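You operate a simulated robot arm through the tools that you are given. There is no shell and no other tool. Be economical: measure what you need, move in short steps, check, and stop when the job is done.

You run a simulated robot arm. Do the job below in one go: nothing can be reset, and whatever is moved stays where it is left.

JOB
Unscrew the gland, dab it on the grease pad, screw it back tight.
Fine: the gland in the steel block.

It is judged by the outcome, as a careful person would: the job done as asked, and still so three seconds after it is handed in. It fails if anything else is knocked over, pushed out of place, dropped, spilled or broken.

ROBOT AND FRAMES
A 7-joint arm with a two-finger parallel gripper, fixed in place. Base frame: the origin is at the foot of the arm, x ahead of it, y to its left, z up; the work surface is at about z = 0. Lengths are in mm, angles in rad, forces in N, time in s.
With the tool pointing down near the work surface it reaches from about 260 to 680 mm from the base axis. Its first joint turns from -2.897 to 2.897 rad. Payload 2.5 kg.
The tool frame sits at the grasp point between the pads (the TCP): z along the fingers, y along the line on which they close. The tips reach 30 mm beyond it. The gripper opens to 94 mm. The fingers are 28 mm wide and 10 mm thick; the gripper's body (50 by 96 mm) begins 55 mm behind the TCP.
Orientation is told as [roll, pitch, yaw] about the base's x, y, z axes, in that order, counted from this pose: with the fingers straight down and closing along the base's y, the tool's x points along the base's -x, its y along +y and its z along -z.

CONTROLS
- The arm moves only by the tool servo_tool. Its argument "deltas" is one flat list of numbers, 6 for each row, row after row: the shift along the base's x, y, z in mm, then the turn, a rotation vector about the base's x, y, z in rad. In form: [dx, dy, dz, rx, ry, rz, dx, dy, dz, rx, ry, rz, ...]. A call has 1 to 20 rows; each row is the pose to reach, as a shift and turn from the pose commanded when the call began. "fingers" is the closure, from 0 (fully open) to 1 (shut), set as the call begins (left out, the last holds). A row lasts 0.2 s, in which the tool goes at most 50 mm and 0.15 rad; a call with a longer step from one row to the next is refused whole, and so is a gripper value outside its range. A pose out of reach is approached as far as the arm can. The call stops where the force on the tool passes 40 N (or 10 N more than at its start, if that is more) or the arm is blocked; 0.2 s more then pass. Each finger travels about 72 mm/s and halts on what it meets, pressing with about 44 N; the grip force reading is that of the motor and also rises with nothing between the fingers. The clock runs only during rows and for 0.2 s after the last one: add rows that repeat a pose to give the fingers time. The reply holds the time, the measured pose of the TCP, the force on the tool along the base axes, the opening and the grip force, in the units named above and with some noise, with the torque about the TCP (base axes, N m) and any sound that the robot's microphone picked up.
- Cameras (640 x 400 px; columns grow to the right, rows downward): "scene" is fixed at [401.3, 650.8, 583.5]; the picture's right is [-0.95, -0.32, 0.00], its down [-0.19, 0.56, -0.81] and it looks along [0.26, -0.76, -0.59] (base axes); focal length 329 px, centre (320, 200). "wrist" rides on the gripper at [76, 14, -102] in the tool frame; the picture's right is [-0.18, 0.98, 0.00], its down [-0.75, -0.14, -0.64] and it looks along [-0.63, -0.12, 0.77] (tool axes); focal length 243 px, centre (320, 200).
- get_image(camera): a new picture of that camera. No time passes.
- measure_at(camera, pixels): there is no depth. For up to 12 entries [column, row, z] of the newest picture of that camera ("zoom" is the newest enlarged one), the place [x, y] in the base frame at which the ray of that pixel passes the height z, good to about 3 mm. No time passes.
- close_up(camera, box): a new picture of the part [left, top, right, bottom] of that camera's present view, enlarged. No time passes.
- close_job(): hands the job in; it is judged then, once.

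Go step by step. Measure first, check grasps and placings, and put right what went wrong. The budget is 80 turns and 46 pictures, counting those below and the enlarged ones. Unless the task says otherwise, let go and move clear before handing in, and close with one line.

The tools are called after "Emit:" as name(argument=value, ...) on one line, values as JSON. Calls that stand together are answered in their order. servo_tool: Moves the arm, as the interface text tells. Its arguments: {"type":"object","properties":{"deltas":{"type":"array","items":{"type":"number"}},"fingers":{"type":"number"}},"required":["deltas"]} The other tools are called the same way: get_image (camera) takes a picture; measure_at (camera, pixels) gives the place at which the rays of pixels pass given heights; close_up (camera, box) takes an enlarged picture of a part of a camera's view; close_job () hands the job in.

At the start:

```text
t: 0.0
position: [478.0, 238.4, 269.8]
tool_rot: [0.0, 0.0, -0.001]
contact_force: [0.0, 0.2, 0.7]
torque: [0.0, -0.02, 0.02]
gripper_width: 94.1
finger_force: 0.1
```

scene: 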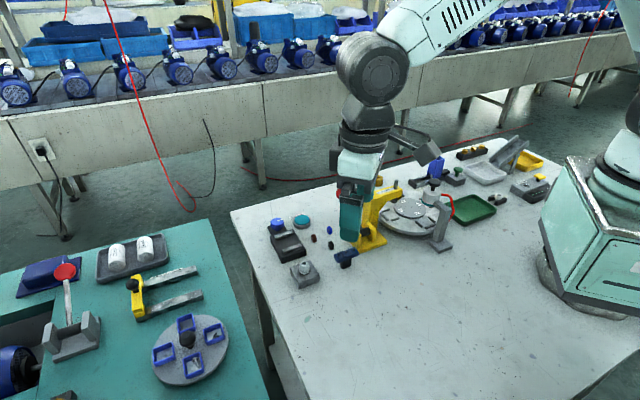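
wrist: 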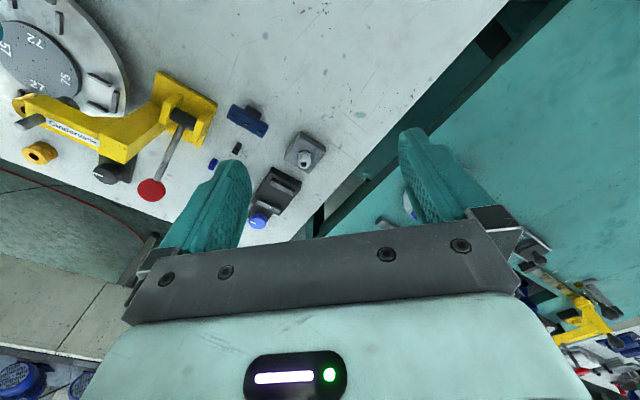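

The scene shows a steel block with a gland near (304,270), and something teal/blue round near (301,221), perhaps the grease pad. I'll enlarge both views.

Emit:
close_up(camera="scene", box=[250, 200, 370, 295])

Emit:
close_up(camera="wrist", box=[200, 90, 360, 240])

```text
4.21 times, centred on (310, 248) of scene
```

zoom: 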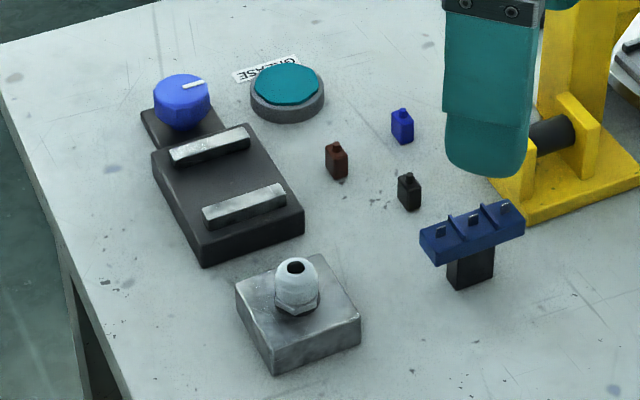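

```text
2.67 times, centred on (280, 165) of wrist
```

zoom: 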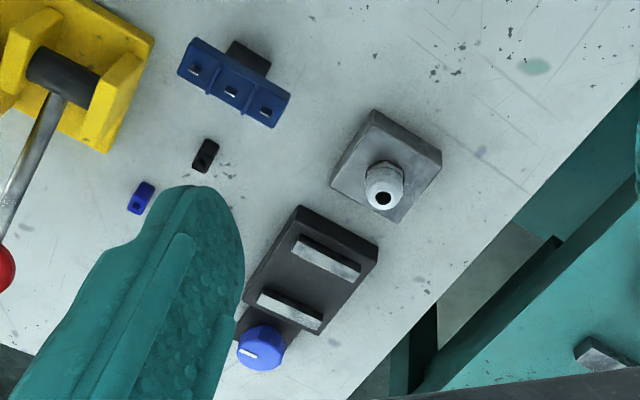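

The gland is a domed hex fitting on the block, zoom (297,290), and the grease pad is the teal disc at zoom (287,85). I'll measure both.

Emit:
measure_at(camera="scene", pixels=[[304.3, 263.9, 50], [304.5, 273, 30], [304.5, 273, 20], [302.2, 220.4, 15], [302.2, 220.4, 10], [299.3, 289.5, 0], [329.5, 282, 0], [298.6, 283.2, 20], [329.5, 276.5, 20]])

Emit:
measure_at(camera="zoom", pixels=[[381, 197, 50], [381, 197, 40], [385, 170, 20], [385, 170, 30], [374, 110, 20], [442, 153, 20], [330, 183, 20], [398, 222, 20]])

```text
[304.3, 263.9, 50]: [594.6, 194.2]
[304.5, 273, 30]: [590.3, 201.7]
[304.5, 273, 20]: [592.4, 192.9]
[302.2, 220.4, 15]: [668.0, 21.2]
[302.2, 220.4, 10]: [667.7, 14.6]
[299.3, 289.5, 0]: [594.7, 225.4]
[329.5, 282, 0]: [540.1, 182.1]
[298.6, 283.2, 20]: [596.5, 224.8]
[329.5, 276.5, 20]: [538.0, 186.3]
```

```text
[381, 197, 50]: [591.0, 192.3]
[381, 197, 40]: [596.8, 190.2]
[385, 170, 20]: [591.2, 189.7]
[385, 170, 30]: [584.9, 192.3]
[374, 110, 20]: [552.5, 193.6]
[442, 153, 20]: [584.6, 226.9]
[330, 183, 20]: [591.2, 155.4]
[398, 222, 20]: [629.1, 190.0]
```

Gland axis is about (590,192), with the block top near z≈20 and the pad near (668,18). I'll hover over the gland for a close look.

Emit:
servo_tool(deltas=[28, -11.5, -27, 0, 0, 0, 56, -23, -55, 0, 0, 0, 84, -35, -82, 0, 0, 0, 112, -46, -110, 0, 0, 0, 112, -46, -110, 0, 0, 0])

Emit:
get_image(camera="wrist")

```text
t: 1.2
position: [589.6, 194.3, 159.8]
tool_rot: [0.0, 0.0, 0.001]
contact_force: [0.7, 0.4, -1.0]
torque: [-0.03, -0.05, 0.0]
gripper_width: 94.0
finger_force: 0.1
```

```text
41 pictures are left
```

wrist: 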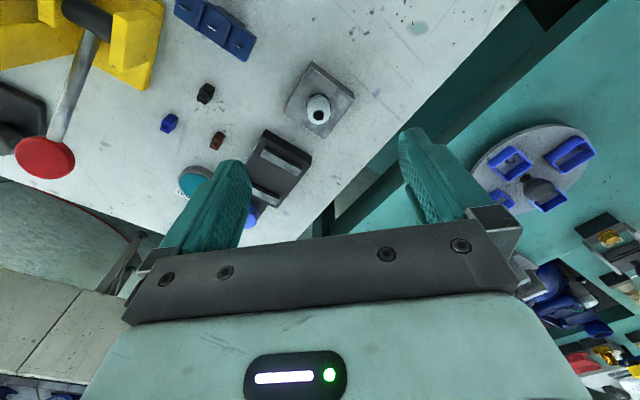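

Emit:
close_up(camera="wrist", box=[270, 55, 370, 145])

Emit:
measure_at(camera="wrist", pixels=[[319, 115, 50], [319, 115, 45], [318, 105, 25], [195, 182, 12], [195, 182, 18], [312, 155, 20], [270, 129, 20], [295, 207, 20], [245, 190, 20]])

Emit:
close_up(camera="scene", box=[285, 250, 325, 290])

```text
4.44 times, centred on (320, 100) of wrist
```

zoom: 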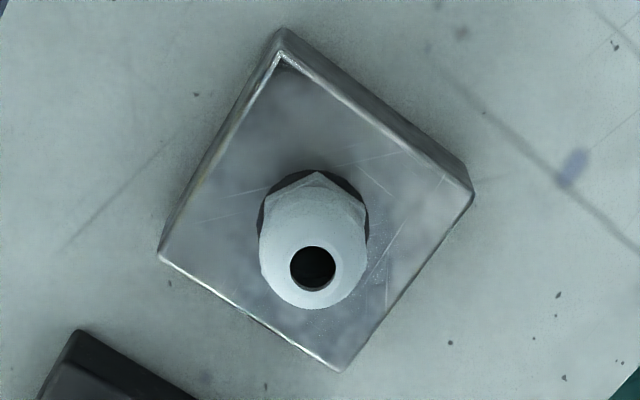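

```text
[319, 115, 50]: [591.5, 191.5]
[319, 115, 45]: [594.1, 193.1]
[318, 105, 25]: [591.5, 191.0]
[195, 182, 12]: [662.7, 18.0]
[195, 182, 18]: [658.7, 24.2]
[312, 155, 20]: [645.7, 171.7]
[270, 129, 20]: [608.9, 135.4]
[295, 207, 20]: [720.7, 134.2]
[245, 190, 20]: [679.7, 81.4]
```

```text
10.00 times, centred on (305, 270) of scene
```

zoom: 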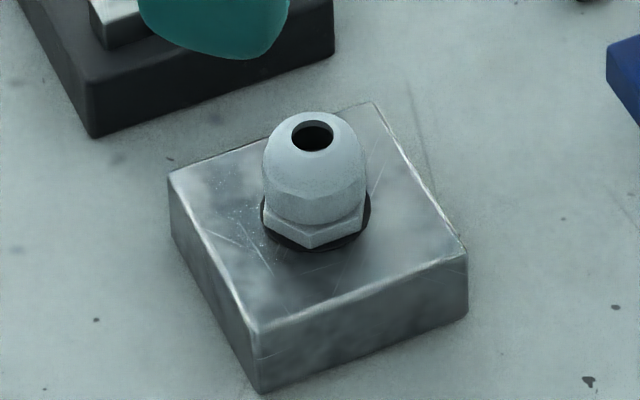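

Emit:
measure_at(camera="zoom", pixels=[[312, 230, 30], [263, 207, 30], [363, 205, 30], [312, 247, 25], [312, 247, 22], [263, 226, 25], [363, 220, 25], [170, 178, 20], [258, 332, 20], [465, 253, 20], [375, 102, 20], [312, 134, 50]])

Emit:
close_up(camera="wrist", box=[300, 85, 340, 125])

```text
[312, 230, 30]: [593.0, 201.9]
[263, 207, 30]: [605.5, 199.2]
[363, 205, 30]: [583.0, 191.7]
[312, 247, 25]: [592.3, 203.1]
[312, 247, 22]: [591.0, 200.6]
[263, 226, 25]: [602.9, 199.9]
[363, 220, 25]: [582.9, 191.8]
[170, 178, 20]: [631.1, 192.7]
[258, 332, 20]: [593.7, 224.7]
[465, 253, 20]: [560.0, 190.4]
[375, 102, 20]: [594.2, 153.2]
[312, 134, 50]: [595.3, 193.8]
```

```text
10.00 times, centred on (320, 105) of wrist
```

zoom: 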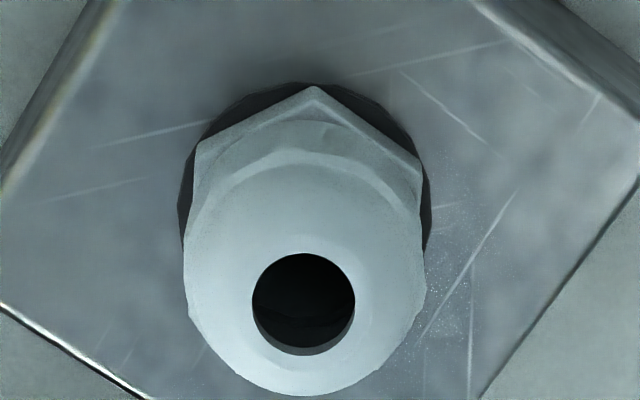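

Emit:
measure_at(camera="zoom", pixels=[[312, 87, 28], [195, 145, 28], [420, 170, 28], [312, 87, 32], [195, 145, 32], [420, 170, 32], [303, 303, 50], [303, 303, 46]])

```text
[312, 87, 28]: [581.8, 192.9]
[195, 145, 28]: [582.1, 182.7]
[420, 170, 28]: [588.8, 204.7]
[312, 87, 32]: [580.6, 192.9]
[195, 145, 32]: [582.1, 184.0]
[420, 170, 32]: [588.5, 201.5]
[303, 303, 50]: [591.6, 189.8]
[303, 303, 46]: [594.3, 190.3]
```

The hex has a corner at zoom (312,87) and flats whose normals are about 75° from x, so a jaw yaw of about -0.26 (mod 1.047) fits. I'll turn to yaw -1.31 and half-close the fingers over the axis, to have room for counter-clockwise strokes.

Emit:
servo_tool(deltas=[2, -1, 0, 0, 0, -0.146, 2, -1, -6, 0, 0, -0.291, 2, -1, -12, 0, 0, -0.437, 2, -1, -18, 0, 0, -0.582, 2, -1, -24, 0, 0, -0.728, 2, -1, -30, 0, 0, -0.873, 2, -1, -40, 0, 0, -1.019, 2, -1, -50, 0, 0, -1.164, 2, -1, -60, 0, 0, -1.31, 2, -1, -60, 0, 0, -1.31], fingers=0.45)

Emit:
get_image(camera="wrist")

Emit:
close_up(camera="scene", box=[265, 220, 345, 300])

```text
t: 3.4
position: [590.4, 193.4, 101.1]
tool_rot: [-0.002, 0.0, -1.31]
contact_force: [0.4, 0.4, -0.7]
torque: [0.0, 0.02, -0.02]
gripper_width: 51.7
finger_force: 0.1
```

```text
37 pictures are left
```

wrist: 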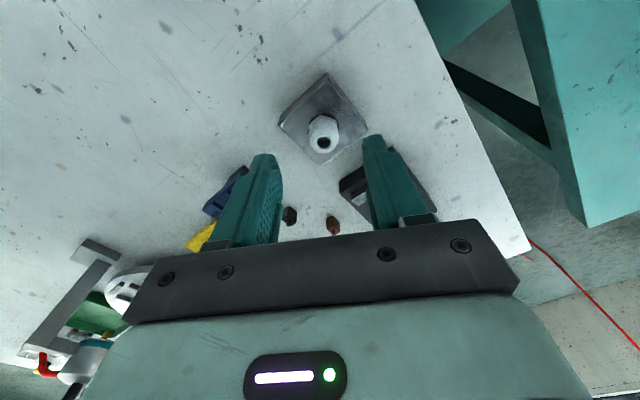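

```text
5.00 times, centred on (305, 260) of scene
```

zoom: 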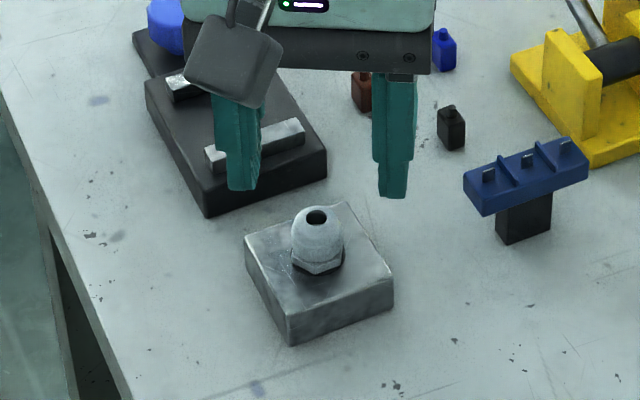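

Clear above the gland. Cross-check its axis from this view: dome hole at (324,143).

Emit:
measure_at(camera="wrist", pixels=[[324, 143, 48], [324, 143, 44], [327, 72, 20], [370, 128, 20], [320, 164, 20], [279, 120, 20]])

```text
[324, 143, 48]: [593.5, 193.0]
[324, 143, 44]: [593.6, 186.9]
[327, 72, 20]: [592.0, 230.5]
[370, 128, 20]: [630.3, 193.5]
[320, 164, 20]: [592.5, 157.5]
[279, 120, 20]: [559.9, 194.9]
```

Estimates agree on about (593,192). Lowering so the tips end just above the block, still open.

Emit:
servo_tool(deltas=[1, 0.8, -15, 0, 0, 0, 1, 0.8, -30, 0, 0, 0, 1, 0.8, -38, 0, 0, 0, 1, 0.8, -44, 0, 0, 0, 1, 0.8, -44, 0, 0, 0])

Emit:
close_up(camera="scene", box=[270, 230, 340, 300])

```text
t: 4.6
position: [591.8, 193.1, 56.5]
tool_rot: [0.0, -0.001, -1.307]
contact_force: [0.1, 0.4, -0.5]
torque: [0.03, -0.03, 0.01]
gripper_width: 51.7
finger_force: 0.2
```

```text
5.71 times, centred on (305, 265) of scene
```

zoom: 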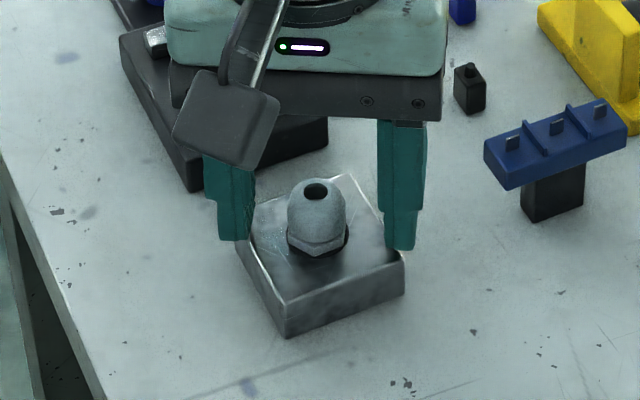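

Gland sits centred between the fingers (inner edges 250/383, gland 316). Closing.

Emit:
servo_tool(deltas=[0, 0, 0, 0, 0, 0, 0, 0, 0, 0, 0, 0, 0, 0, 0, 0, 0, 0, 0, 0, 0, 0, 0, 0], fingers=1)

```text
t: 5.6
position: [592.3, 192.1, 57.1]
tool_rot: [0.0, 0.0, -1.309]
contact_force: [9.6, 2.1, 0.4]
torque: [0.11, -0.25, 0.03]
gripper_width: 17.4
finger_force: 43.7
```

It is gripped at 17.4 mm with a sideways force of about 10 N along the closing axis. I'll ease the tool along that force to centre it.

Emit:
servo_tool(deltas=[0.5, 0.13, 0, 0, 0, 0, 0.5, 0.13, 0, 0, 0, 0])

Emit:
close_up(camera="scene", box=[285, 245, 325, 285])

```text
t: 6.2
position: [592.9, 192.1, 56.8]
tool_rot: [-0.001, -0.001, -1.308]
contact_force: [7.0, 3.3, 1.3]
torque: [0.08, -0.24, 0.0]
gripper_width: 17.1
finger_force: 43.5
```

```text
10.00 times, centred on (305, 265) of scene
```

zoom: 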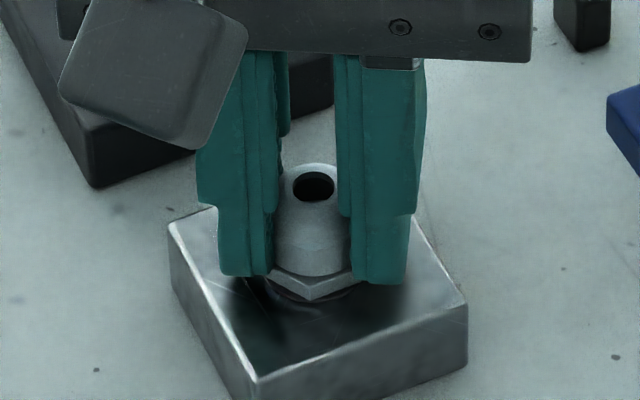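

The grip looks good on the gland. I'll centre a bit more and then do a short counter-clockwise test turn.

Emit:
servo_tool(deltas=[1, 0.4, 0, 0, 0, 0, 1, 0.4, 0, 0, 0, 0.1, 1, 0.4, 0, 0, 0, 0.2, 1, 0.4, 0, 0, 0, 0.3, 1, 0.4, 0, 0, 0, 0.4])

```text
t: 7.4
position: [592.3, 191.9, 56.8]
tool_rot: [-0.001, 0.0, -0.91]
contact_force: [-2.9, -4.8, 0.3]
torque: [-0.11, 0.08, 0.04]
gripper_width: 17.0
finger_force: 43.9
```

The turn is going with low torque. I'll continue the stroke to half a turn, lifting slightly, then check.

Emit:
servo_tool(deltas=[-0.5, -0.4, 0.1, 0, 0, 0.14, -0.5, -0.4, 0.1, 0, 0, 0.28, -0.5, -0.4, 0.1, 0, 0, 0.42, -0.5, -0.4, 0.2, 0, 0, 0.56, -0.5, -0.4, 0.2, 0, 0, 0.7, -0.5, -0.4, 0.2, 0, 0, 0.84, -0.5, -0.4, 0.3, 0, 0, 0.98, -0.5, -0.4, 0.3, 0, 0, 1.12, -0.5, -0.4, 0.3, 0, 0, 1.26, -0.5, -0.4, 0.4, 0, 0, 1.4, -0.5, -0.4, 0.4, 0, 0, 1.54, -0.5, -0.4, 0.4, 0, 0, 1.68])

Emit:
close_up(camera="scene", box=[285, 245, 325, 285])

```text
t: 10.0
position: [593.8, 191.2, 56.7]
tool_rot: [0.0, 0.002, 0.773]
contact_force: [-12.6, -26.0, -0.1]
torque: [-0.85, 0.43, -0.03]
gripper_width: 19.7
finger_force: 44.1
```

```text
10.00 times, centred on (305, 265) of scene
```

zoom: 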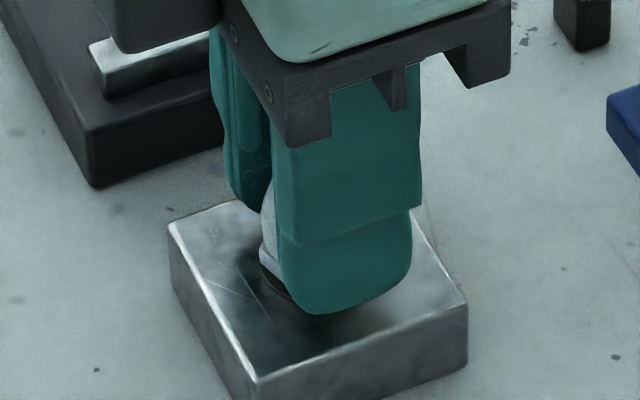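

The width rose to 19.7 and there's a 29 N sideways force, so the tool axis is about 2 mm off the gland's axis (true axis ≈ (595,190.6)). I'll release, rise and look.

Emit:
servo_tool(deltas=[0, 0, 0, 0, 0, 0, 0, 0, 0, 0, 0, 0, 1, -1.7, 15, 0, 0, 0, 1, -1.7, 45, 0, 0, 0, 1, -1.7, 45, 0, 0, 0], fingers=0.45)

Emit:
close_up(camera="scene", box=[285, 245, 325, 285])

Emit:
get_image(camera="wrist")

```text
t: 11.2
position: [593.2, 190.1, 100.9]
tool_rot: [-0.001, 0.0, 0.77]
contact_force: [-0.1, 0.1, -0.3]
torque: [-0.02, 0.01, 0.03]
gripper_width: 51.5
finger_force: 0.0
```

```text
10.00 times, centred on (305, 265) of scene
```

zoom: 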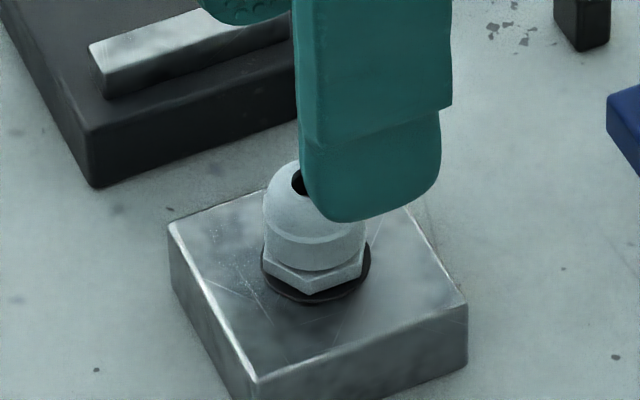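

```text
31 pictures are left
```

wrist: 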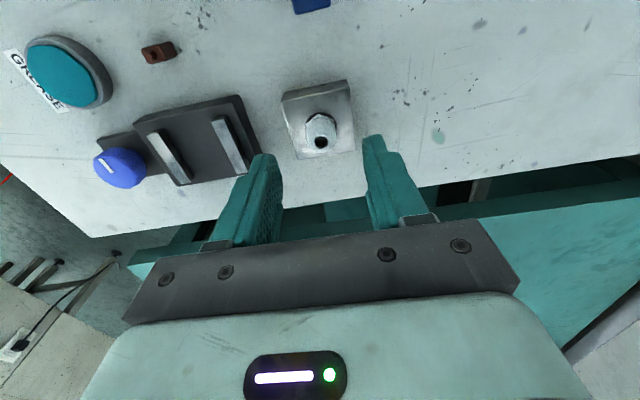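

The gland followed the turn: hex orientation is the same after 120° and a small gap to the black washer shows at (315,298). I'll regrip here on the corrected axis and check the sideways force.

Emit:
servo_tool(deltas=[0, 0, -20, 0, 0, 0.015, 0, 0, -44.5, 0, 0, 0.015, 0, 0, -44.5, 0, 0, 0.015])

Emit:
servo_tool(deltas=[0, 0, 0, 0, 0, 0, 0, 0, 0, 0, 0, 0, 0, 0, 0, 0, 0, 0, 0, 0, 0, 0, 0, 0], fingers=1)

```text
t: 12.0
position: [594.0, 189.8, 57.4]
tool_rot: [0.0, -0.001, 0.787]
contact_force: [-0.2, -0.1, -0.2]
torque: [0.01, -0.03, 0.0]
gripper_width: 51.6
finger_force: 0.1
```

```text
t: 13.0
position: [593.3, 190.8, 57.1]
tool_rot: [-0.001, 0.0, 0.786]
contact_force: [1.3, 0.1, 0.3]
torque: [-0.05, -0.05, -0.02]
gripper_width: 17.2
finger_force: 44.2
```

Well centred now (1.3 N, 17.2 mm flats). Continue counter-clockwise.

Emit:
servo_tool(deltas=[0, 0, 0, 0, 0, 0.14, 0, 0, 0.1, 0, 0, 0.28, 0, 0, 0.1, 0, 0, 0.42, 0, 0, 0.15, 0, 0, 0.56, 0, 0, 0.2, 0, 0, 0.7, 0, 0, 0.2, 0, 0, 0.84, 0, 0, 0.25, 0, 0, 0.98, 0, 0, 0.25, 0, 0, 1.047])

```text
t: 14.8
position: [593.0, 190.2, 56.9]
tool_rot: [0.0, -0.001, 1.836]
contact_force: [-1.8, 0.4, -0.5]
torque: [0.02, 0.06, -0.02]
gripper_width: 19.7
finger_force: 44.1
```

Width again rose to 19.7 during the turn with hardly any side force. I'll look before releasing.

Emit:
close_up(camera="scene", box=[285, 245, 325, 285])

Emit:
close_up(camera="wrist", box=[260, 90, 380, 210])

```text
10.00 times, centred on (305, 265) of scene
```

zoom: 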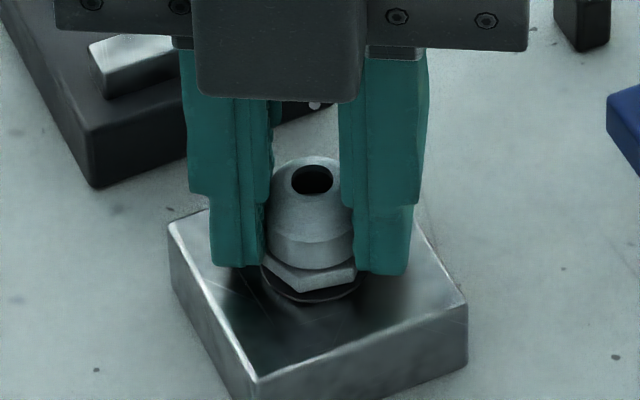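

```text
3.33 times, centred on (320, 150) of wrist
```

zoom: 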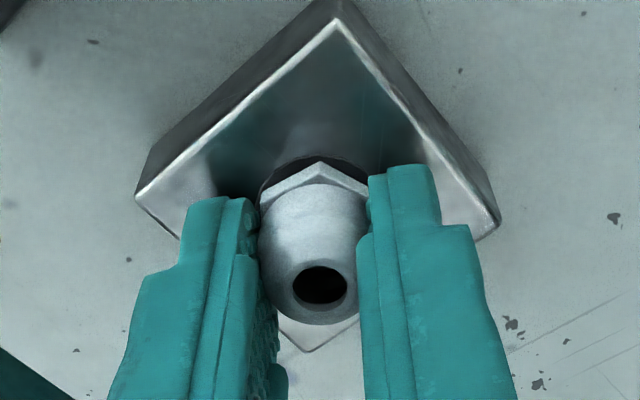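

The gland has risen slightly (dome top 162→157) and the fingers sit on flats (corner centred at wrist zoom (318,165)). I'll keep turning in this stroke, watching the limits.

Emit:
servo_tool(deltas=[0, 0, 0, 0, 0, 0.14, 0, 0, 0.1, 0, 0, 0.28, 0, 0, 0.1, 0, 0, 0.42, 0, 0, 0.15, 0, 0, 0.56, 0, 0, 0.2, 0, 0, 0.7, 0, 0, 0.2, 0, 0, 0.84, 0, 0, 0.25, 0, 0, 0.98, 0, 0, 0.25, 0, 0, 1.047])

Emit:
close_up(camera="scene", box=[285, 245, 325, 285])

```text
t: 16.6
position: [593.1, 190.4, 57.8]
tool_rot: [0.002, -0.001, 2.882]
contact_force: [-5.1, -0.5, 4.2]
torque: [0.01, 0.12, 0.0]
gripper_width: 19.6
finger_force: 44.1
```

```text
10.00 times, centred on (305, 265) of scene
```

zoom: 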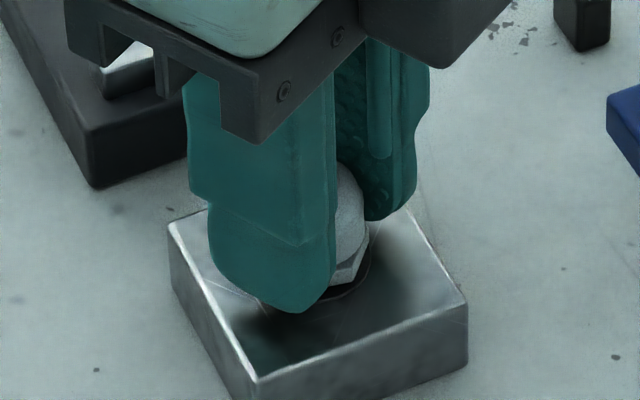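

Yaw 2.88 was reached and Fz is +4 N, so the gland is pushing up as it unscrews. I'll continue further in the same stroke with more lift.

Emit:
servo_tool(deltas=[0, 0, 0.3, 0, 0, 0.14, 0, 0, 0.4, 0, 0, 0.28, 0, 0, 0.4, 0, 0, 0.42, 0, 0, 0.5, 0, 0, 0.56, 0, 0, 0.5, 0, 0, 0.7, 0, 0, 0.6, 0, 0, 0.84, 0, 0, 0.6, 0, 0, 0.98, 0, 0, 0.7, 0, 0, 1.047])

```text
t: 18.4
position: [593.4, 191.2, 58.6]
tool_rot: [0.001, 0.0, -2.421]
contact_force: [5.3, 0.9, 1.8]
torque: [0.06, -0.22, -0.03]
gripper_width: 19.6
finger_force: 43.7
out of reach, approached as far as the arm can: row 8
```

Limit hit at yaw ≈3.86, so the useful range is about -1.9 to 3.86. I'll release, raise a little and unwind for another stroke.

Emit:
servo_tool(deltas=[0, 0, 0, 0, 0, 0, 0, 0, 0, 0, 0, 0, 0, 0, 15, 0, 0, 0, 0, 0, 35, 0, 0, -0.14, 0, 0, 35, 0, 0, -0.28, 0, 0, 35, 0, 0, -0.42, 0, 0, 35, 0, 0, -0.56, 0, 0, 35, 0, 0, -0.7, 0, 0, 35, 0, 0, -0.84, 0, 0, 35, 0, 0, -0.98, 0, 0, 35, 0, 0, -1.12, 0, 0, 35, 0, 0, -1.26, 0, 0, 35, 0, 0, -1.4, 0, 0, 35, 0, 0, -1.54, 0, 0, 35, 0, 0, -1.68, 0, 0, 35, 0, 0, -1.82, 0, 0, 35, 0, 0, -1.96, 0, 0, 35, 0, 0, -2.1, 0, 0, 35, 0, 0, -2.24], fingers=0.45)

Emit:
close_up(camera="scene", box=[285, 245, 325, 285])

Emit:
close_up(camera="wrist", box=[270, 80, 370, 180])

```text
t: 22.4
position: [595.3, 190.6, 94.9]
tool_rot: [-0.001, 0.0, 1.618]
contact_force: [0.3, -0.5, 0.1]
torque: [0.02, -0.03, -0.03]
gripper_width: 51.8
finger_force: 0.0
```

```text
10.00 times, centred on (305, 265) of scene
```

zoom: 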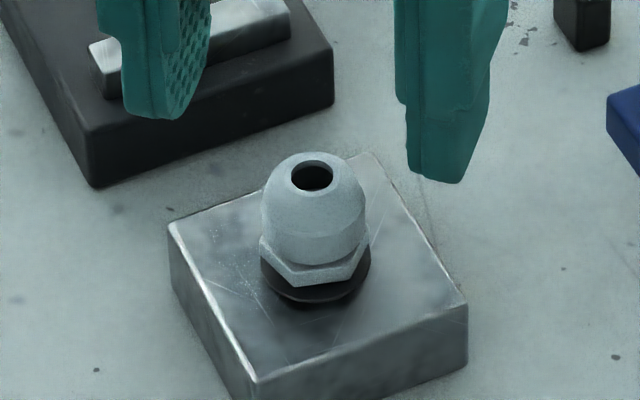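

```text
4.00 times, centred on (320, 130) of wrist
```

zoom: 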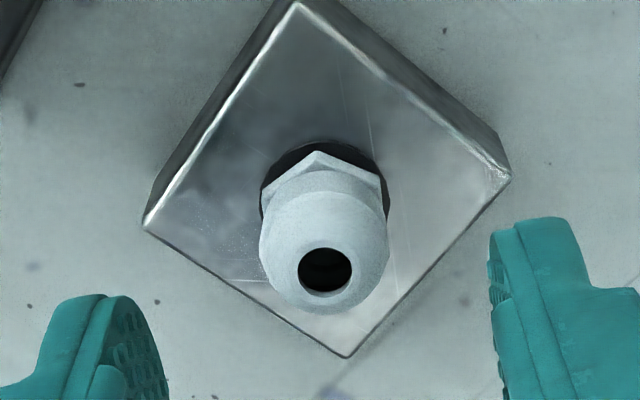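

The gland has clearly lifted off the washer (about 2.5 mm). Its flats are now near yaw -0.59 (mod 1.047), so I'll unwind to -1.63 for the next stroke.

Emit:
servo_tool(deltas=[0, 0, 0, 0, 0, -0.145, 0, 0, 0, 0, 0, -0.29, 0, 0, 0, 0, 0, -0.435, 0, 0, 0, 0, 0, -0.58, 0, 0, 0, 0, 0, -0.725, 0, 0, 0, 0, 0, -0.87, 0, 0, 0, 0, 0, -1.015, 0, 0, 0, 0, 0, -1.16, 0, 0, 0, 0, 0, -1.305, 0, 0, 0, 0, 0, -1.45, 0, 0, 0, 0, 0, -1.595, 0, 0, 0, 0, 0, -1.74, 0, 0, 0, 0, 0, -1.885, 0, 0, 0, 0, 0, -2.03, 0, 0, 0, 0, 0, -2.175, 0, 0, 0, 0, 0, -2.32, 0, 0, 0, 0, 0, -2.465, 0, 0, 0, 0, 0, -2.61, 0, 0, 0, 0, 0, -2.755, 0, 0, 0, 0, 0, -2.9])

Emit:
servo_tool(deltas=[0, 0, -10, 0, 0, -0.12, 0, 0, -20, 0, 0, -0.24, 0, 0, -30, 0, 0, -0.354, 0, 0, -36.5, 0, 0, -0.354, 0, 0, -36.5, 0, 0, -0.354])

Emit:
servo_tool(deltas=[0, 0, 0, 0, 0, 0, 0, 0, 0, 0, 0, 0, 0, 0, 0, 0, 0, 0, 0, 0, 0, 0, 0, 0], fingers=1)

```text
t: 26.6
position: [594.0, 191.1, 93.4]
tool_rot: [0.001, 0.001, -1.286]
contact_force: [-0.2, 0.1, 0.2]
torque: [0.0, -0.01, -0.04]
gripper_width: 51.5
finger_force: 0.0
```

```text
t: 27.8
position: [595.3, 191.1, 57.0]
tool_rot: [0.0, 0.001, -1.635]
contact_force: [-0.1, 0.4, 0.3]
torque: [-0.02, -0.03, -0.01]
gripper_width: 51.7
finger_force: 0.0
```

```text
t: 28.8
position: [595.1, 190.9, 56.3]
tool_rot: [-0.001, -0.001, -1.636]
contact_force: [-3.3, -1.4, 0.1]
torque: [-0.06, 0.12, -0.03]
gripper_width: 17.1
finger_force: 43.9
```

Gripped at 17.1 mm again. I'll turn 0.7 rad and watch whether the width changes (slip) or stays.

Emit:
servo_tool(deltas=[-0.4, -0.1, 0.1, 0, 0, 0.14, -0.4, -0.1, 0.1, 0, 0, 0.28, -0.4, -0.1, 0.2, 0, 0, 0.42, -0.4, -0.1, 0.2, 0, 0, 0.56, -0.4, -0.1, 0.3, 0, 0, 0.7])

Emit:
close_up(camera="wrist", box=[270, 90, 370, 190])

```text
t: 30.0
position: [593.2, 191.0, 57.9]
tool_rot: [0.002, 0.0, -0.932]
contact_force: [0.1, -1.9, 0.5]
torque: [-0.04, 0.05, 0.0]
gripper_width: 19.4
finger_force: 43.9
```

```text
4.00 times, centred on (320, 140) of wrist
```

zoom: 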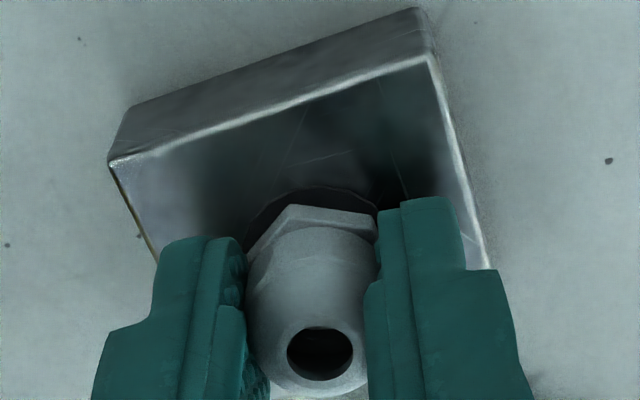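

Width grew to 19.4 and a corner shows at zoom (287,205). I'll turn 0.5 more and compare, to tell whether the gland follows the fingers.

Emit:
servo_tool(deltas=[0, 0, 0.1, 0, 0, 0.125, 0, 0, 0.1, 0, 0, 0.25, 0, 0, 0.2, 0, 0, 0.375, 0, 0, 0.2, 0, 0, 0.5])

Emit:
close_up(camera="wrist", box=[270, 90, 370, 190])

```text
t: 31.0
position: [594.4, 190.9, 58.5]
tool_rot: [-0.002, 0.0, -0.432]
contact_force: [1.6, -3.0, 3.0]
torque: [-0.11, -0.03, -0.17]
gripper_width: 19.4
finger_force: 44.4
```

```text
4.00 times, centred on (320, 140) of wrist
```

zoom: 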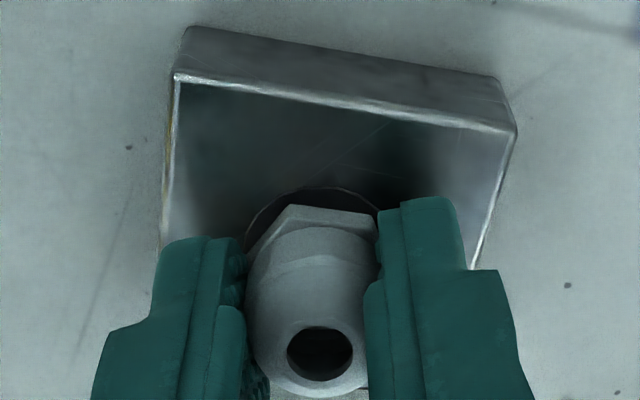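

The gland looks identical relative to the fingers while the block turned behind it, so it follows the grip. Continue the stroke with a bit more lift.

Emit:
servo_tool(deltas=[0, 0, 0.2, 0, 0, 0.14, 0, 0, 0.3, 0, 0, 0.28, 0, 0, 0.3, 0, 0, 0.42, 0, 0, 0.4, 0, 0, 0.56, 0, 0, 0.4, 0, 0, 0.7, 0, 0, 0.5, 0, 0, 0.84, 0, 0, 0.5, 0, 0, 0.98, 0, 0, 0.6, 0, 0, 1.12, 0, 0, 0.6, 0, 0, 1.26, 0, 0, 0.7, 0, 0, 1.4, 0, 0, 0.7, 0, 0, 1.54, 0, 0, 0.8, 0, 0, 1.68, 0, 0, 0.8, 0, 0, 1.82, 0, 0, 0.9, 0, 0, 1.96, 0, 0, 1, 0, 0, 2.1])

Emit:
servo_tool(deltas=[0, 0, 0.2, 0, 0, 0.14, 0, 0, 0.3, 0, 0, 0.28, 0, 0, 0.3, 0, 0, 0.42, 0, 0, 0.4, 0, 0, 0.56, 0, 0, 0.4, 0, 0, 0.7, 0, 0, 0.5, 0, 0, 0.84, 0, 0, 0.5, 0, 0, 0.98, 0, 0, 0.6, 0, 0, 1.12, 0, 0, 0.6, 0, 0, 1.26, 0, 0, 0.7, 0, 0, 1.4, 0, 0, 0.7, 0, 0, 1.54, 0, 0, 0.8, 0, 0, 1.68, 0, 0, 0.8, 0, 0, 1.82, 0, 0, 0.9, 0, 0, 1.96, 0, 0, 1, 0, 0, 2.05])

Emit:
close_up(camera="scene", box=[285, 245, 325, 285])

```text
t: 34.2
position: [594.0, 191.9, 59.0]
tool_rot: [0.0, -0.002, 1.665]
contact_force: [3.1, -1.5, -0.3]
torque: [-0.03, -0.08, -0.41]
gripper_width: 19.7
finger_force: 44.7
```

```text
t: 37.4
position: [594.6, 191.2, 59.6]
tool_rot: [0.0, 0.001, -2.566]
contact_force: [0.5, 0.2, 0.1]
torque: [0.01, -0.01, 0.02]
gripper_width: 19.9
finger_force: 43.9
```

```text
10.00 times, centred on (305, 265) of scene
```

zoom: 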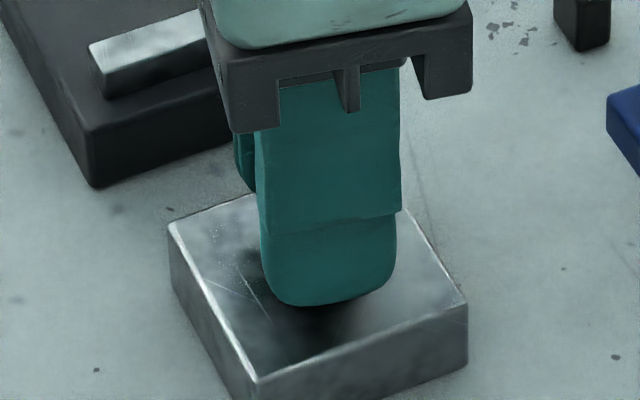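

All forces have dropped to zero and the washer no longer shows; it may be free. I'll try a gentle lift of a few mm.

Emit:
servo_tool(deltas=[0, 0, 1, 0, 0, 0, 0, 0, 2.5, 0, 0, 0, 0, 0, 4, 0, 0, 0])

Emit:
close_up(camera="wrist", box=[270, 90, 370, 190])

```text
t: 38.2
position: [593.7, 191.7, 63.7]
tool_rot: [-0.001, 0.0, -2.568]
contact_force: [-1.7, -0.3, -0.9]
torque: [0.03, 0.03, 0.01]
gripper_width: 20.0
finger_force: 44.4
```

```text
4.00 times, centred on (320, 140) of wrist
```

zoom: 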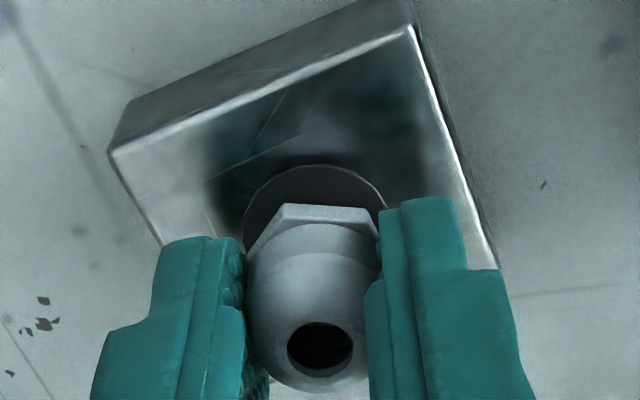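

Gland stays in the fingers and the gap below grew. Lift it clear and check.

Emit:
servo_tool(deltas=[0, 0, 5, 0, 0, 0, 0, 0, 15, 0, 0, 0, 0, 0, 30, 0, 0, 0, 0, 0, 50, 0, 0, 0, 0, 0, 70, 0, 0, 0, 0, 0, 70, 0, 0, 0])

Emit:
close_up(camera="scene", box=[265, 210, 345, 290])

Emit:
get_image(camera="wrist")

```text
t: 39.6
position: [592.4, 192.4, 133.7]
tool_rot: [0.0, 0.0, -2.567]
contact_force: [0.1, 0.2, 0.6]
torque: [-0.03, -0.02, 0.02]
gripper_width: 19.9
finger_force: 44.5
```

```text
5.00 times, centred on (305, 250) of scene
```

zoom: 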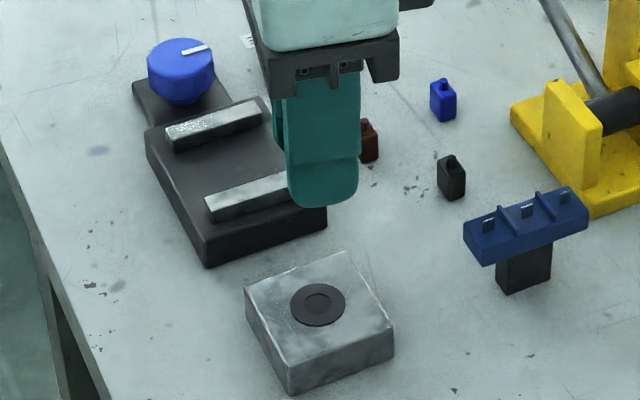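

```text
20 pictures are left
```

wrist: 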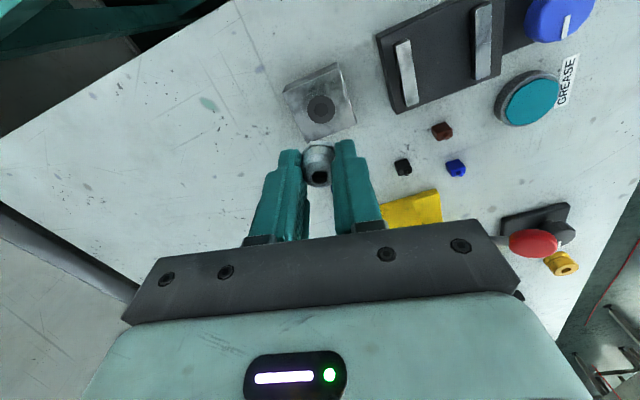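

The gland is free and held; the block shows only the washer ring. Now measure the grease pad (teal disc at (530,100) in wrist, centred over its grey rim).

Emit:
measure_at(camera="wrist", pixels=[[532, 102, 15], [532, 102, 20], [510, 116, 15], [556, 88, 15], [525, 97, 0], [321, 108, 22]])

Emit:
close_up(camera="wrist", box=[280, 130, 360, 200])

```text
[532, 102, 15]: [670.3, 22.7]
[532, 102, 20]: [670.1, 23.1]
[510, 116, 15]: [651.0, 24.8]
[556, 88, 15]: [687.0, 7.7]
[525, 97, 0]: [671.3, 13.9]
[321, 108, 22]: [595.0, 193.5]
```

```text
5.71 times, centred on (320, 165) of wrist
```

zoom: 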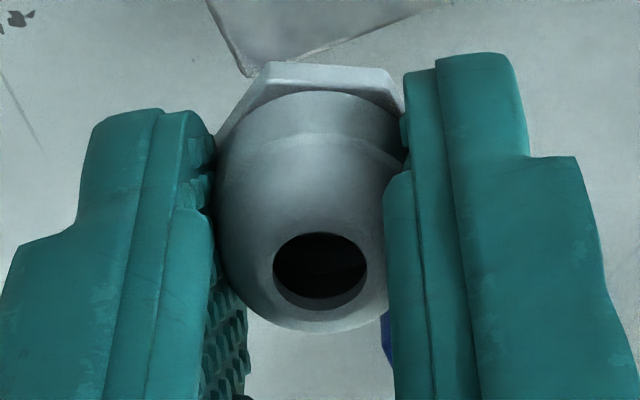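

Pad centre ≈ (667,18). Carry the gland there at height, turning the wrist back to stay off its limit.

Emit:
servo_tool(deltas=[7, -17, 0, 0, 0, -0.14, 14, -34, 0, 0, 0, -0.28, 21, -51, 0, 0, 0, -0.42, 28, -69, 0, 0, 0, -0.56, 35, -86, 0, 0, 0, -0.7, 42, -103, 0, 0, 0, -0.84, 49, -120, 0, 0, 0, -0.98, 56, -137, 0, 0, 0, -1.12, 63, -154, 0, 0, 0, -1.26, 70.5, -171.5, 0, 0, 0, -1.4, 70.5, -171.5, 0, 0, 0, -1.4])

Emit:
close_up(camera="scene", box=[250, 170, 350, 250])

Emit:
get_image(camera="wrist")

```text
t: 42.0
position: [665.2, 16.7, 133.7]
tool_rot: [0.001, 0.001, 2.314]
contact_force: [0.1, 0.5, 0.1]
torque: [0.01, 0.0, -0.02]
gripper_width: 20.0
finger_force: 44.3
```

```text
5.00 times, centred on (300, 210) of scene
```

zoom: 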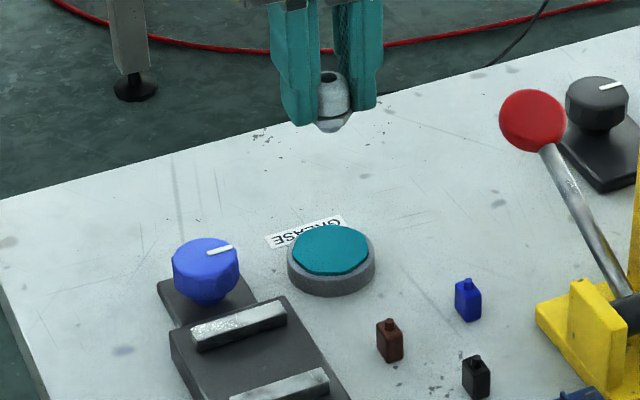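

```text
17 pictures are left
```

wrist: 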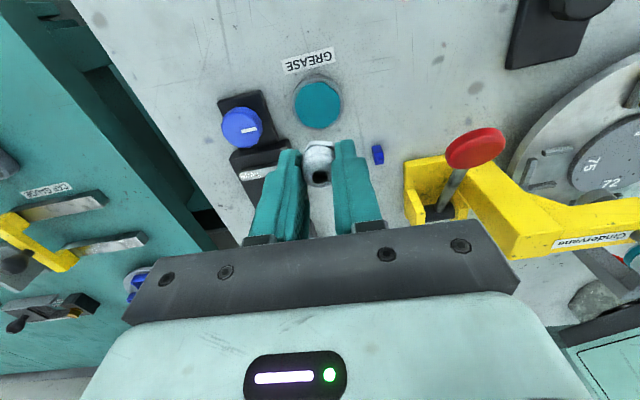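

Emit:
measure_at(camera="wrist", pixels=[[318, 104, 15], [294, 104, 15], [341, 102, 15], [317, 128, 15], [318, 82, 15]])

Emit:
measure_at(camera="zoom", pixels=[[331, 249, 15], [331, 249, 20], [292, 258, 15], [371, 248, 15], [332, 131, 95], [332, 131, 100]])

```text
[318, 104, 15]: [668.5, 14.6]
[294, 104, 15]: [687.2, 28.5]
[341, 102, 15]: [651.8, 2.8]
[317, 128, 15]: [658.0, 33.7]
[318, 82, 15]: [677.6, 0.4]
```

```text
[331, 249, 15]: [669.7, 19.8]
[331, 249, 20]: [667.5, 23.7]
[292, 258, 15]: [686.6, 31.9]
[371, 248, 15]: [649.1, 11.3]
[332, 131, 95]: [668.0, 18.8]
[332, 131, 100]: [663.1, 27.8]
```

Gland is within 4 mm of the pad centre. I'll go down to just above it and look.

Emit:
servo_tool(deltas=[2, -1, -25, 0, 0, 0, 2, -1, -50, 0, 0, 0, 2, -1, -68, 0, 0, 0, 2, -1, -76, 0, 0, 0, 2, -1, -76, 0, 0, 0])

Emit:
close_up(camera="scene", box=[280, 195, 330, 235])

```text
t: 43.2
position: [665.3, 18.7, 57.1]
tool_rot: [0.001, -0.001, 2.317]
contact_force: [-0.3, 0.1, -0.2]
torque: [0.0, 0.0, -0.03]
gripper_width: 19.6
finger_force: 43.6
```

```text
10.00 times, centred on (305, 215) of scene
```

zoom: 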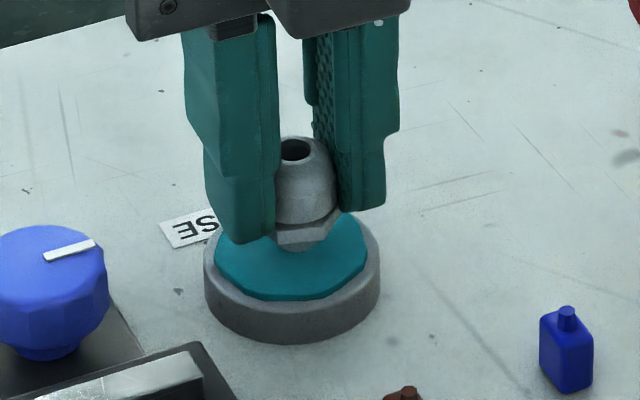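

The stub is just above the pad (bottom ≈(302,252)). Lower in small steps, watching Fz.

Emit:
servo_tool(deltas=[0, 0, -1, 0, 0, 0, 0, 0, -2, 0, 0, 0])

Emit:
servo_tool(deltas=[0, 0, -1, 0, 0, 0, 0, 0, -2, 0, 0, 0])

```text
t: 43.8
position: [664.9, 18.3, 55.3]
tool_rot: [0.001, 0.001, 2.317]
contact_force: [0.2, 0.5, 0.6]
torque: [0.02, -0.01, -0.04]
gripper_width: 19.8
finger_force: 44.2
```

```text
t: 44.4
position: [665.3, 16.5, 53.6]
tool_rot: [-0.001, 0.001, 2.317]
contact_force: [0.9, 0.0, 0.8]
torque: [0.0, 0.01, 0.01]
gripper_width: 19.5
finger_force: 44.3
```

Emit:
servo_tool(deltas=[0, 0, -0.7, 0, 0, 0, 0, 0, -1.4, 0, 0, 0])

Emit:
close_up(camera="scene", box=[280, 195, 330, 235])

```text
t: 45.0
position: [666.0, 17.9, 52.8]
tool_rot: [0.0, 0.0, 2.316]
contact_force: [-3.8, -0.7, 9.4]
torque: [0.02, 0.13, 0.01]
gripper_width: 19.8
finger_force: 44.2
```

```text
10.00 times, centred on (305, 215) of scene
```

zoom: 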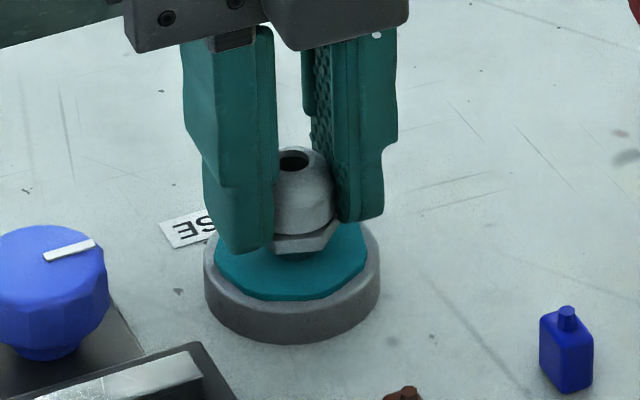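

Fz is 9.4 N, so the stub is pressed on the pad: dabbed. Lift straight up and return to above the block with the original yaw.

Emit:
servo_tool(deltas=[0, 0, 0, 0, 0, 0, 0, 0, 10, 0, 0, 0, 0, 0, 40, 0, 0, 0, 0, 0, 81, 0, 0, 0, -7, 17, 81, 0, 0, 0.14, -14, 34, 81, 0, 0, 0.28, -21, 51, 81, 0, 0, 0.42, -29, 69, 81, 0, 0, 0.56, -36, 86, 81, 0, 0, 0.7, -43, 103, 81, 0, 0, 0.84, -50, 120, 81, 0, 0, 0.98, -57, 137, 81, 0, 0, 1.12, -65, 155, 81, 0, 0, 1.26, -72.5, 172.5, 81, 0, 0, 1.38, -72.5, 172.5, 81, 0, 0, 1.38])

Emit:
close_up(camera="wrist", box=[270, 90, 370, 190])

Emit:
close_up(camera="scene", box=[275, 210, 335, 290])

```text
t: 48.2
position: [591.5, 190.1, 132.4]
tool_rot: [0.0, 0.001, -2.585]
contact_force: [-0.8, 0.0, -0.8]
torque: [0.0, -0.01, 0.03]
gripper_width: 19.9
finger_force: 44.2
```

```text
4.00 times, centred on (320, 140) of wrist
```

zoom: 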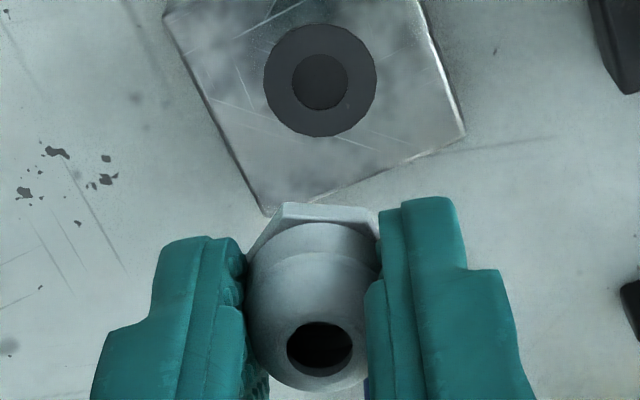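

```text
5.00 times, centred on (305, 250) of scene
```

zoom: 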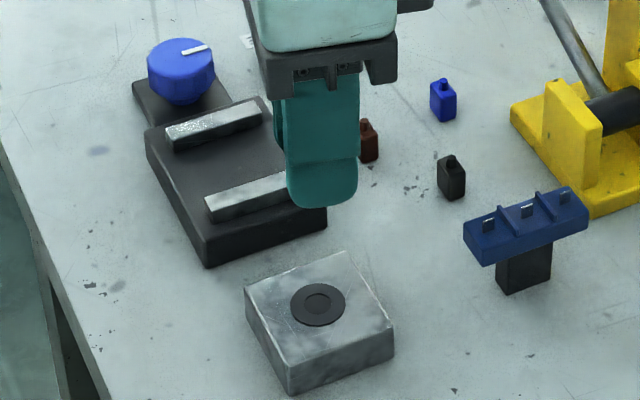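

The gland is unchanged in the grip, with the ring hole below. Lower to just above where it came free.

Emit:
servo_tool(deltas=[0, 0, -25, 0, 0, 0, 0, 0, -50, 0, 0, 0, 0, 0, -66, 0, 0, 0, 0, 0, -71, 0, 0, 0, 0, 0, -72.5, 0, 0, 0, 0, 0, -72.5, 0, 0, 0])

```text
t: 49.6
position: [593.3, 190.8, 59.6]
tool_rot: [-0.002, 0.002, -2.588]
contact_force: [2.1, 0.8, -5.4]
torque: [-0.01, -0.06, 0.01]
gripper_width: 19.9
finger_force: 43.7
```

Force shows slight engagement. Begin turning clockwise slowly, with a small downward feed, and watch forces.

Emit:
servo_tool(deltas=[0, 0, -0.1, 0, 0, -0.14, 0, 0, -0.2, 0, 0, -0.28, 0, 0, -0.3, 0, 0, -0.42, 0, 0, -0.4, 0, 0, -0.56, 0, 0, -0.5, 0, 0, -0.7, 0, 0, -0.6, 0, 0, -0.84, 0, 0, -0.7, 0, 0, -0.98, 0, 0, -0.8, 0, 0, -1.12])

```text
t: 51.4
position: [593.5, 190.7, 59.4]
tool_rot: [-0.001, 0.001, 2.574]
contact_force: [-0.4, -0.6, -1.0]
torque: [0.0, -0.02, 0.0]
gripper_width: 19.7
finger_force: 44.1
```

Emit:
servo_tool(deltas=[0, 0, -0.1, 0, 0, -0.14, 0, 0, -0.2, 0, 0, -0.28, 0, 0, -0.3, 0, 0, -0.42, 0, 0, -0.4, 0, 0, -0.56, 0, 0, -0.5, 0, 0, -0.7, 0, 0, -0.6, 0, 0, -0.84, 0, 0, -0.7, 0, 0, -0.98, 0, 0, -0.8, 0, 0, -1.12])

Emit:
close_up(camera="wrist", box=[270, 90, 370, 190])

```text
t: 53.2
position: [594.8, 190.1, 58.8]
tool_rot: [-0.001, 0.0, 1.454]
contact_force: [-1.1, -0.1, 0.4]
torque: [0.01, 0.0, -0.02]
gripper_width: 19.9
finger_force: 43.5
```

```text
4.00 times, centred on (320, 140) of wrist
```

zoom: 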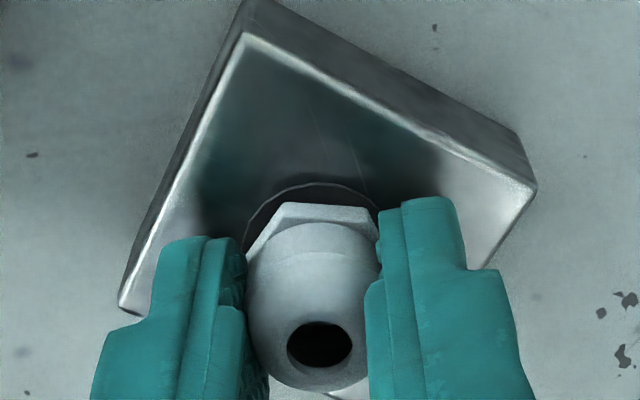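

No contact yet. Lower straight down gently until it seats on the thread start.

Emit:
servo_tool(deltas=[0, 0, -0.5, 0, 0, 0, 0, 0, -1, 0, 0, 0])

Emit:
servo_tool(deltas=[0, 0, -0.4, 0, 0, 0, 0, 0, -0.8, 0, 0, 0])

```text
t: 53.8
position: [593.2, 191.0, 58.1]
tool_rot: [0.0, 0.0, 1.454]
contact_force: [-0.3, 0.5, 0.0]
torque: [0.0, 0.02, -0.01]
gripper_width: 19.8
finger_force: 43.6
```

```text
t: 54.4
position: [592.6, 190.9, 57.6]
tool_rot: [-0.001, 0.0, 1.455]
contact_force: [0.1, 0.1, 0.5]
torque: [0.05, 0.01, -0.01]
gripper_width: 19.8
finger_force: 44.3
```

Emit:
servo_tool(deltas=[0, 0, -0.4, 0, 0, 0, 0, 0, -0.8, 0, 0, 0])

Emit:
servo_tool(deltas=[0, 0, -0.4, 0, 0, 0, 0, 0, -0.8, 0, 0, 0])

Emit:
close_up(camera="scene", box=[285, 245, 325, 285])

```text
t: 55.0
position: [594.3, 190.5, 57.6]
tool_rot: [0.0, 0.001, 1.455]
contact_force: [0.3, -0.3, -0.1]
torque: [-0.01, -0.02, 0.02]
gripper_width: 20.0
finger_force: 43.6
```

```text
t: 55.6
position: [594.3, 191.2, 56.3]
tool_rot: [-0.001, 0.001, 1.454]
contact_force: [0.4, 0.3, -0.8]
torque: [-0.01, -0.01, -0.01]
gripper_width: 19.9
finger_force: 43.9
```

```text
10.00 times, centred on (305, 265) of scene
```

zoom: 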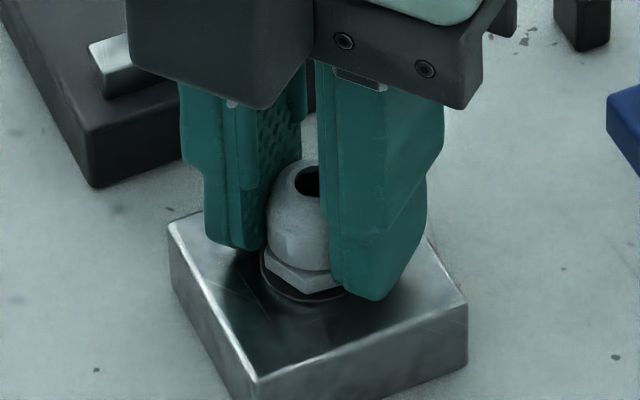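

The gland is nearly down to its original height with no force. Continue gently to seat, then turn clockwise.

Emit:
servo_tool(deltas=[0, 0, -0.3, 0, 0, 0, 0, 0, -0.6, 0, 0, 0])

Emit:
servo_tool(deltas=[0, 0, -0.3, 0, 0, 0, 0, 0, -0.6, 0, 0, 0])

```text
t: 56.2
position: [593.5, 190.9, 54.4]
tool_rot: [0.0, -0.002, 1.456]
contact_force: [0.1, 0.0, 0.4]
torque: [0.0, -0.01, 0.0]
gripper_width: 19.7
finger_force: 43.8
```

```text
t: 56.8
position: [593.0, 191.7, 54.4]
tool_rot: [0.001, -0.001, 1.454]
contact_force: [-0.2, -0.8, 0.0]
torque: [0.0, -0.01, 0.0]
gripper_width: 19.6
finger_force: 44.2
```

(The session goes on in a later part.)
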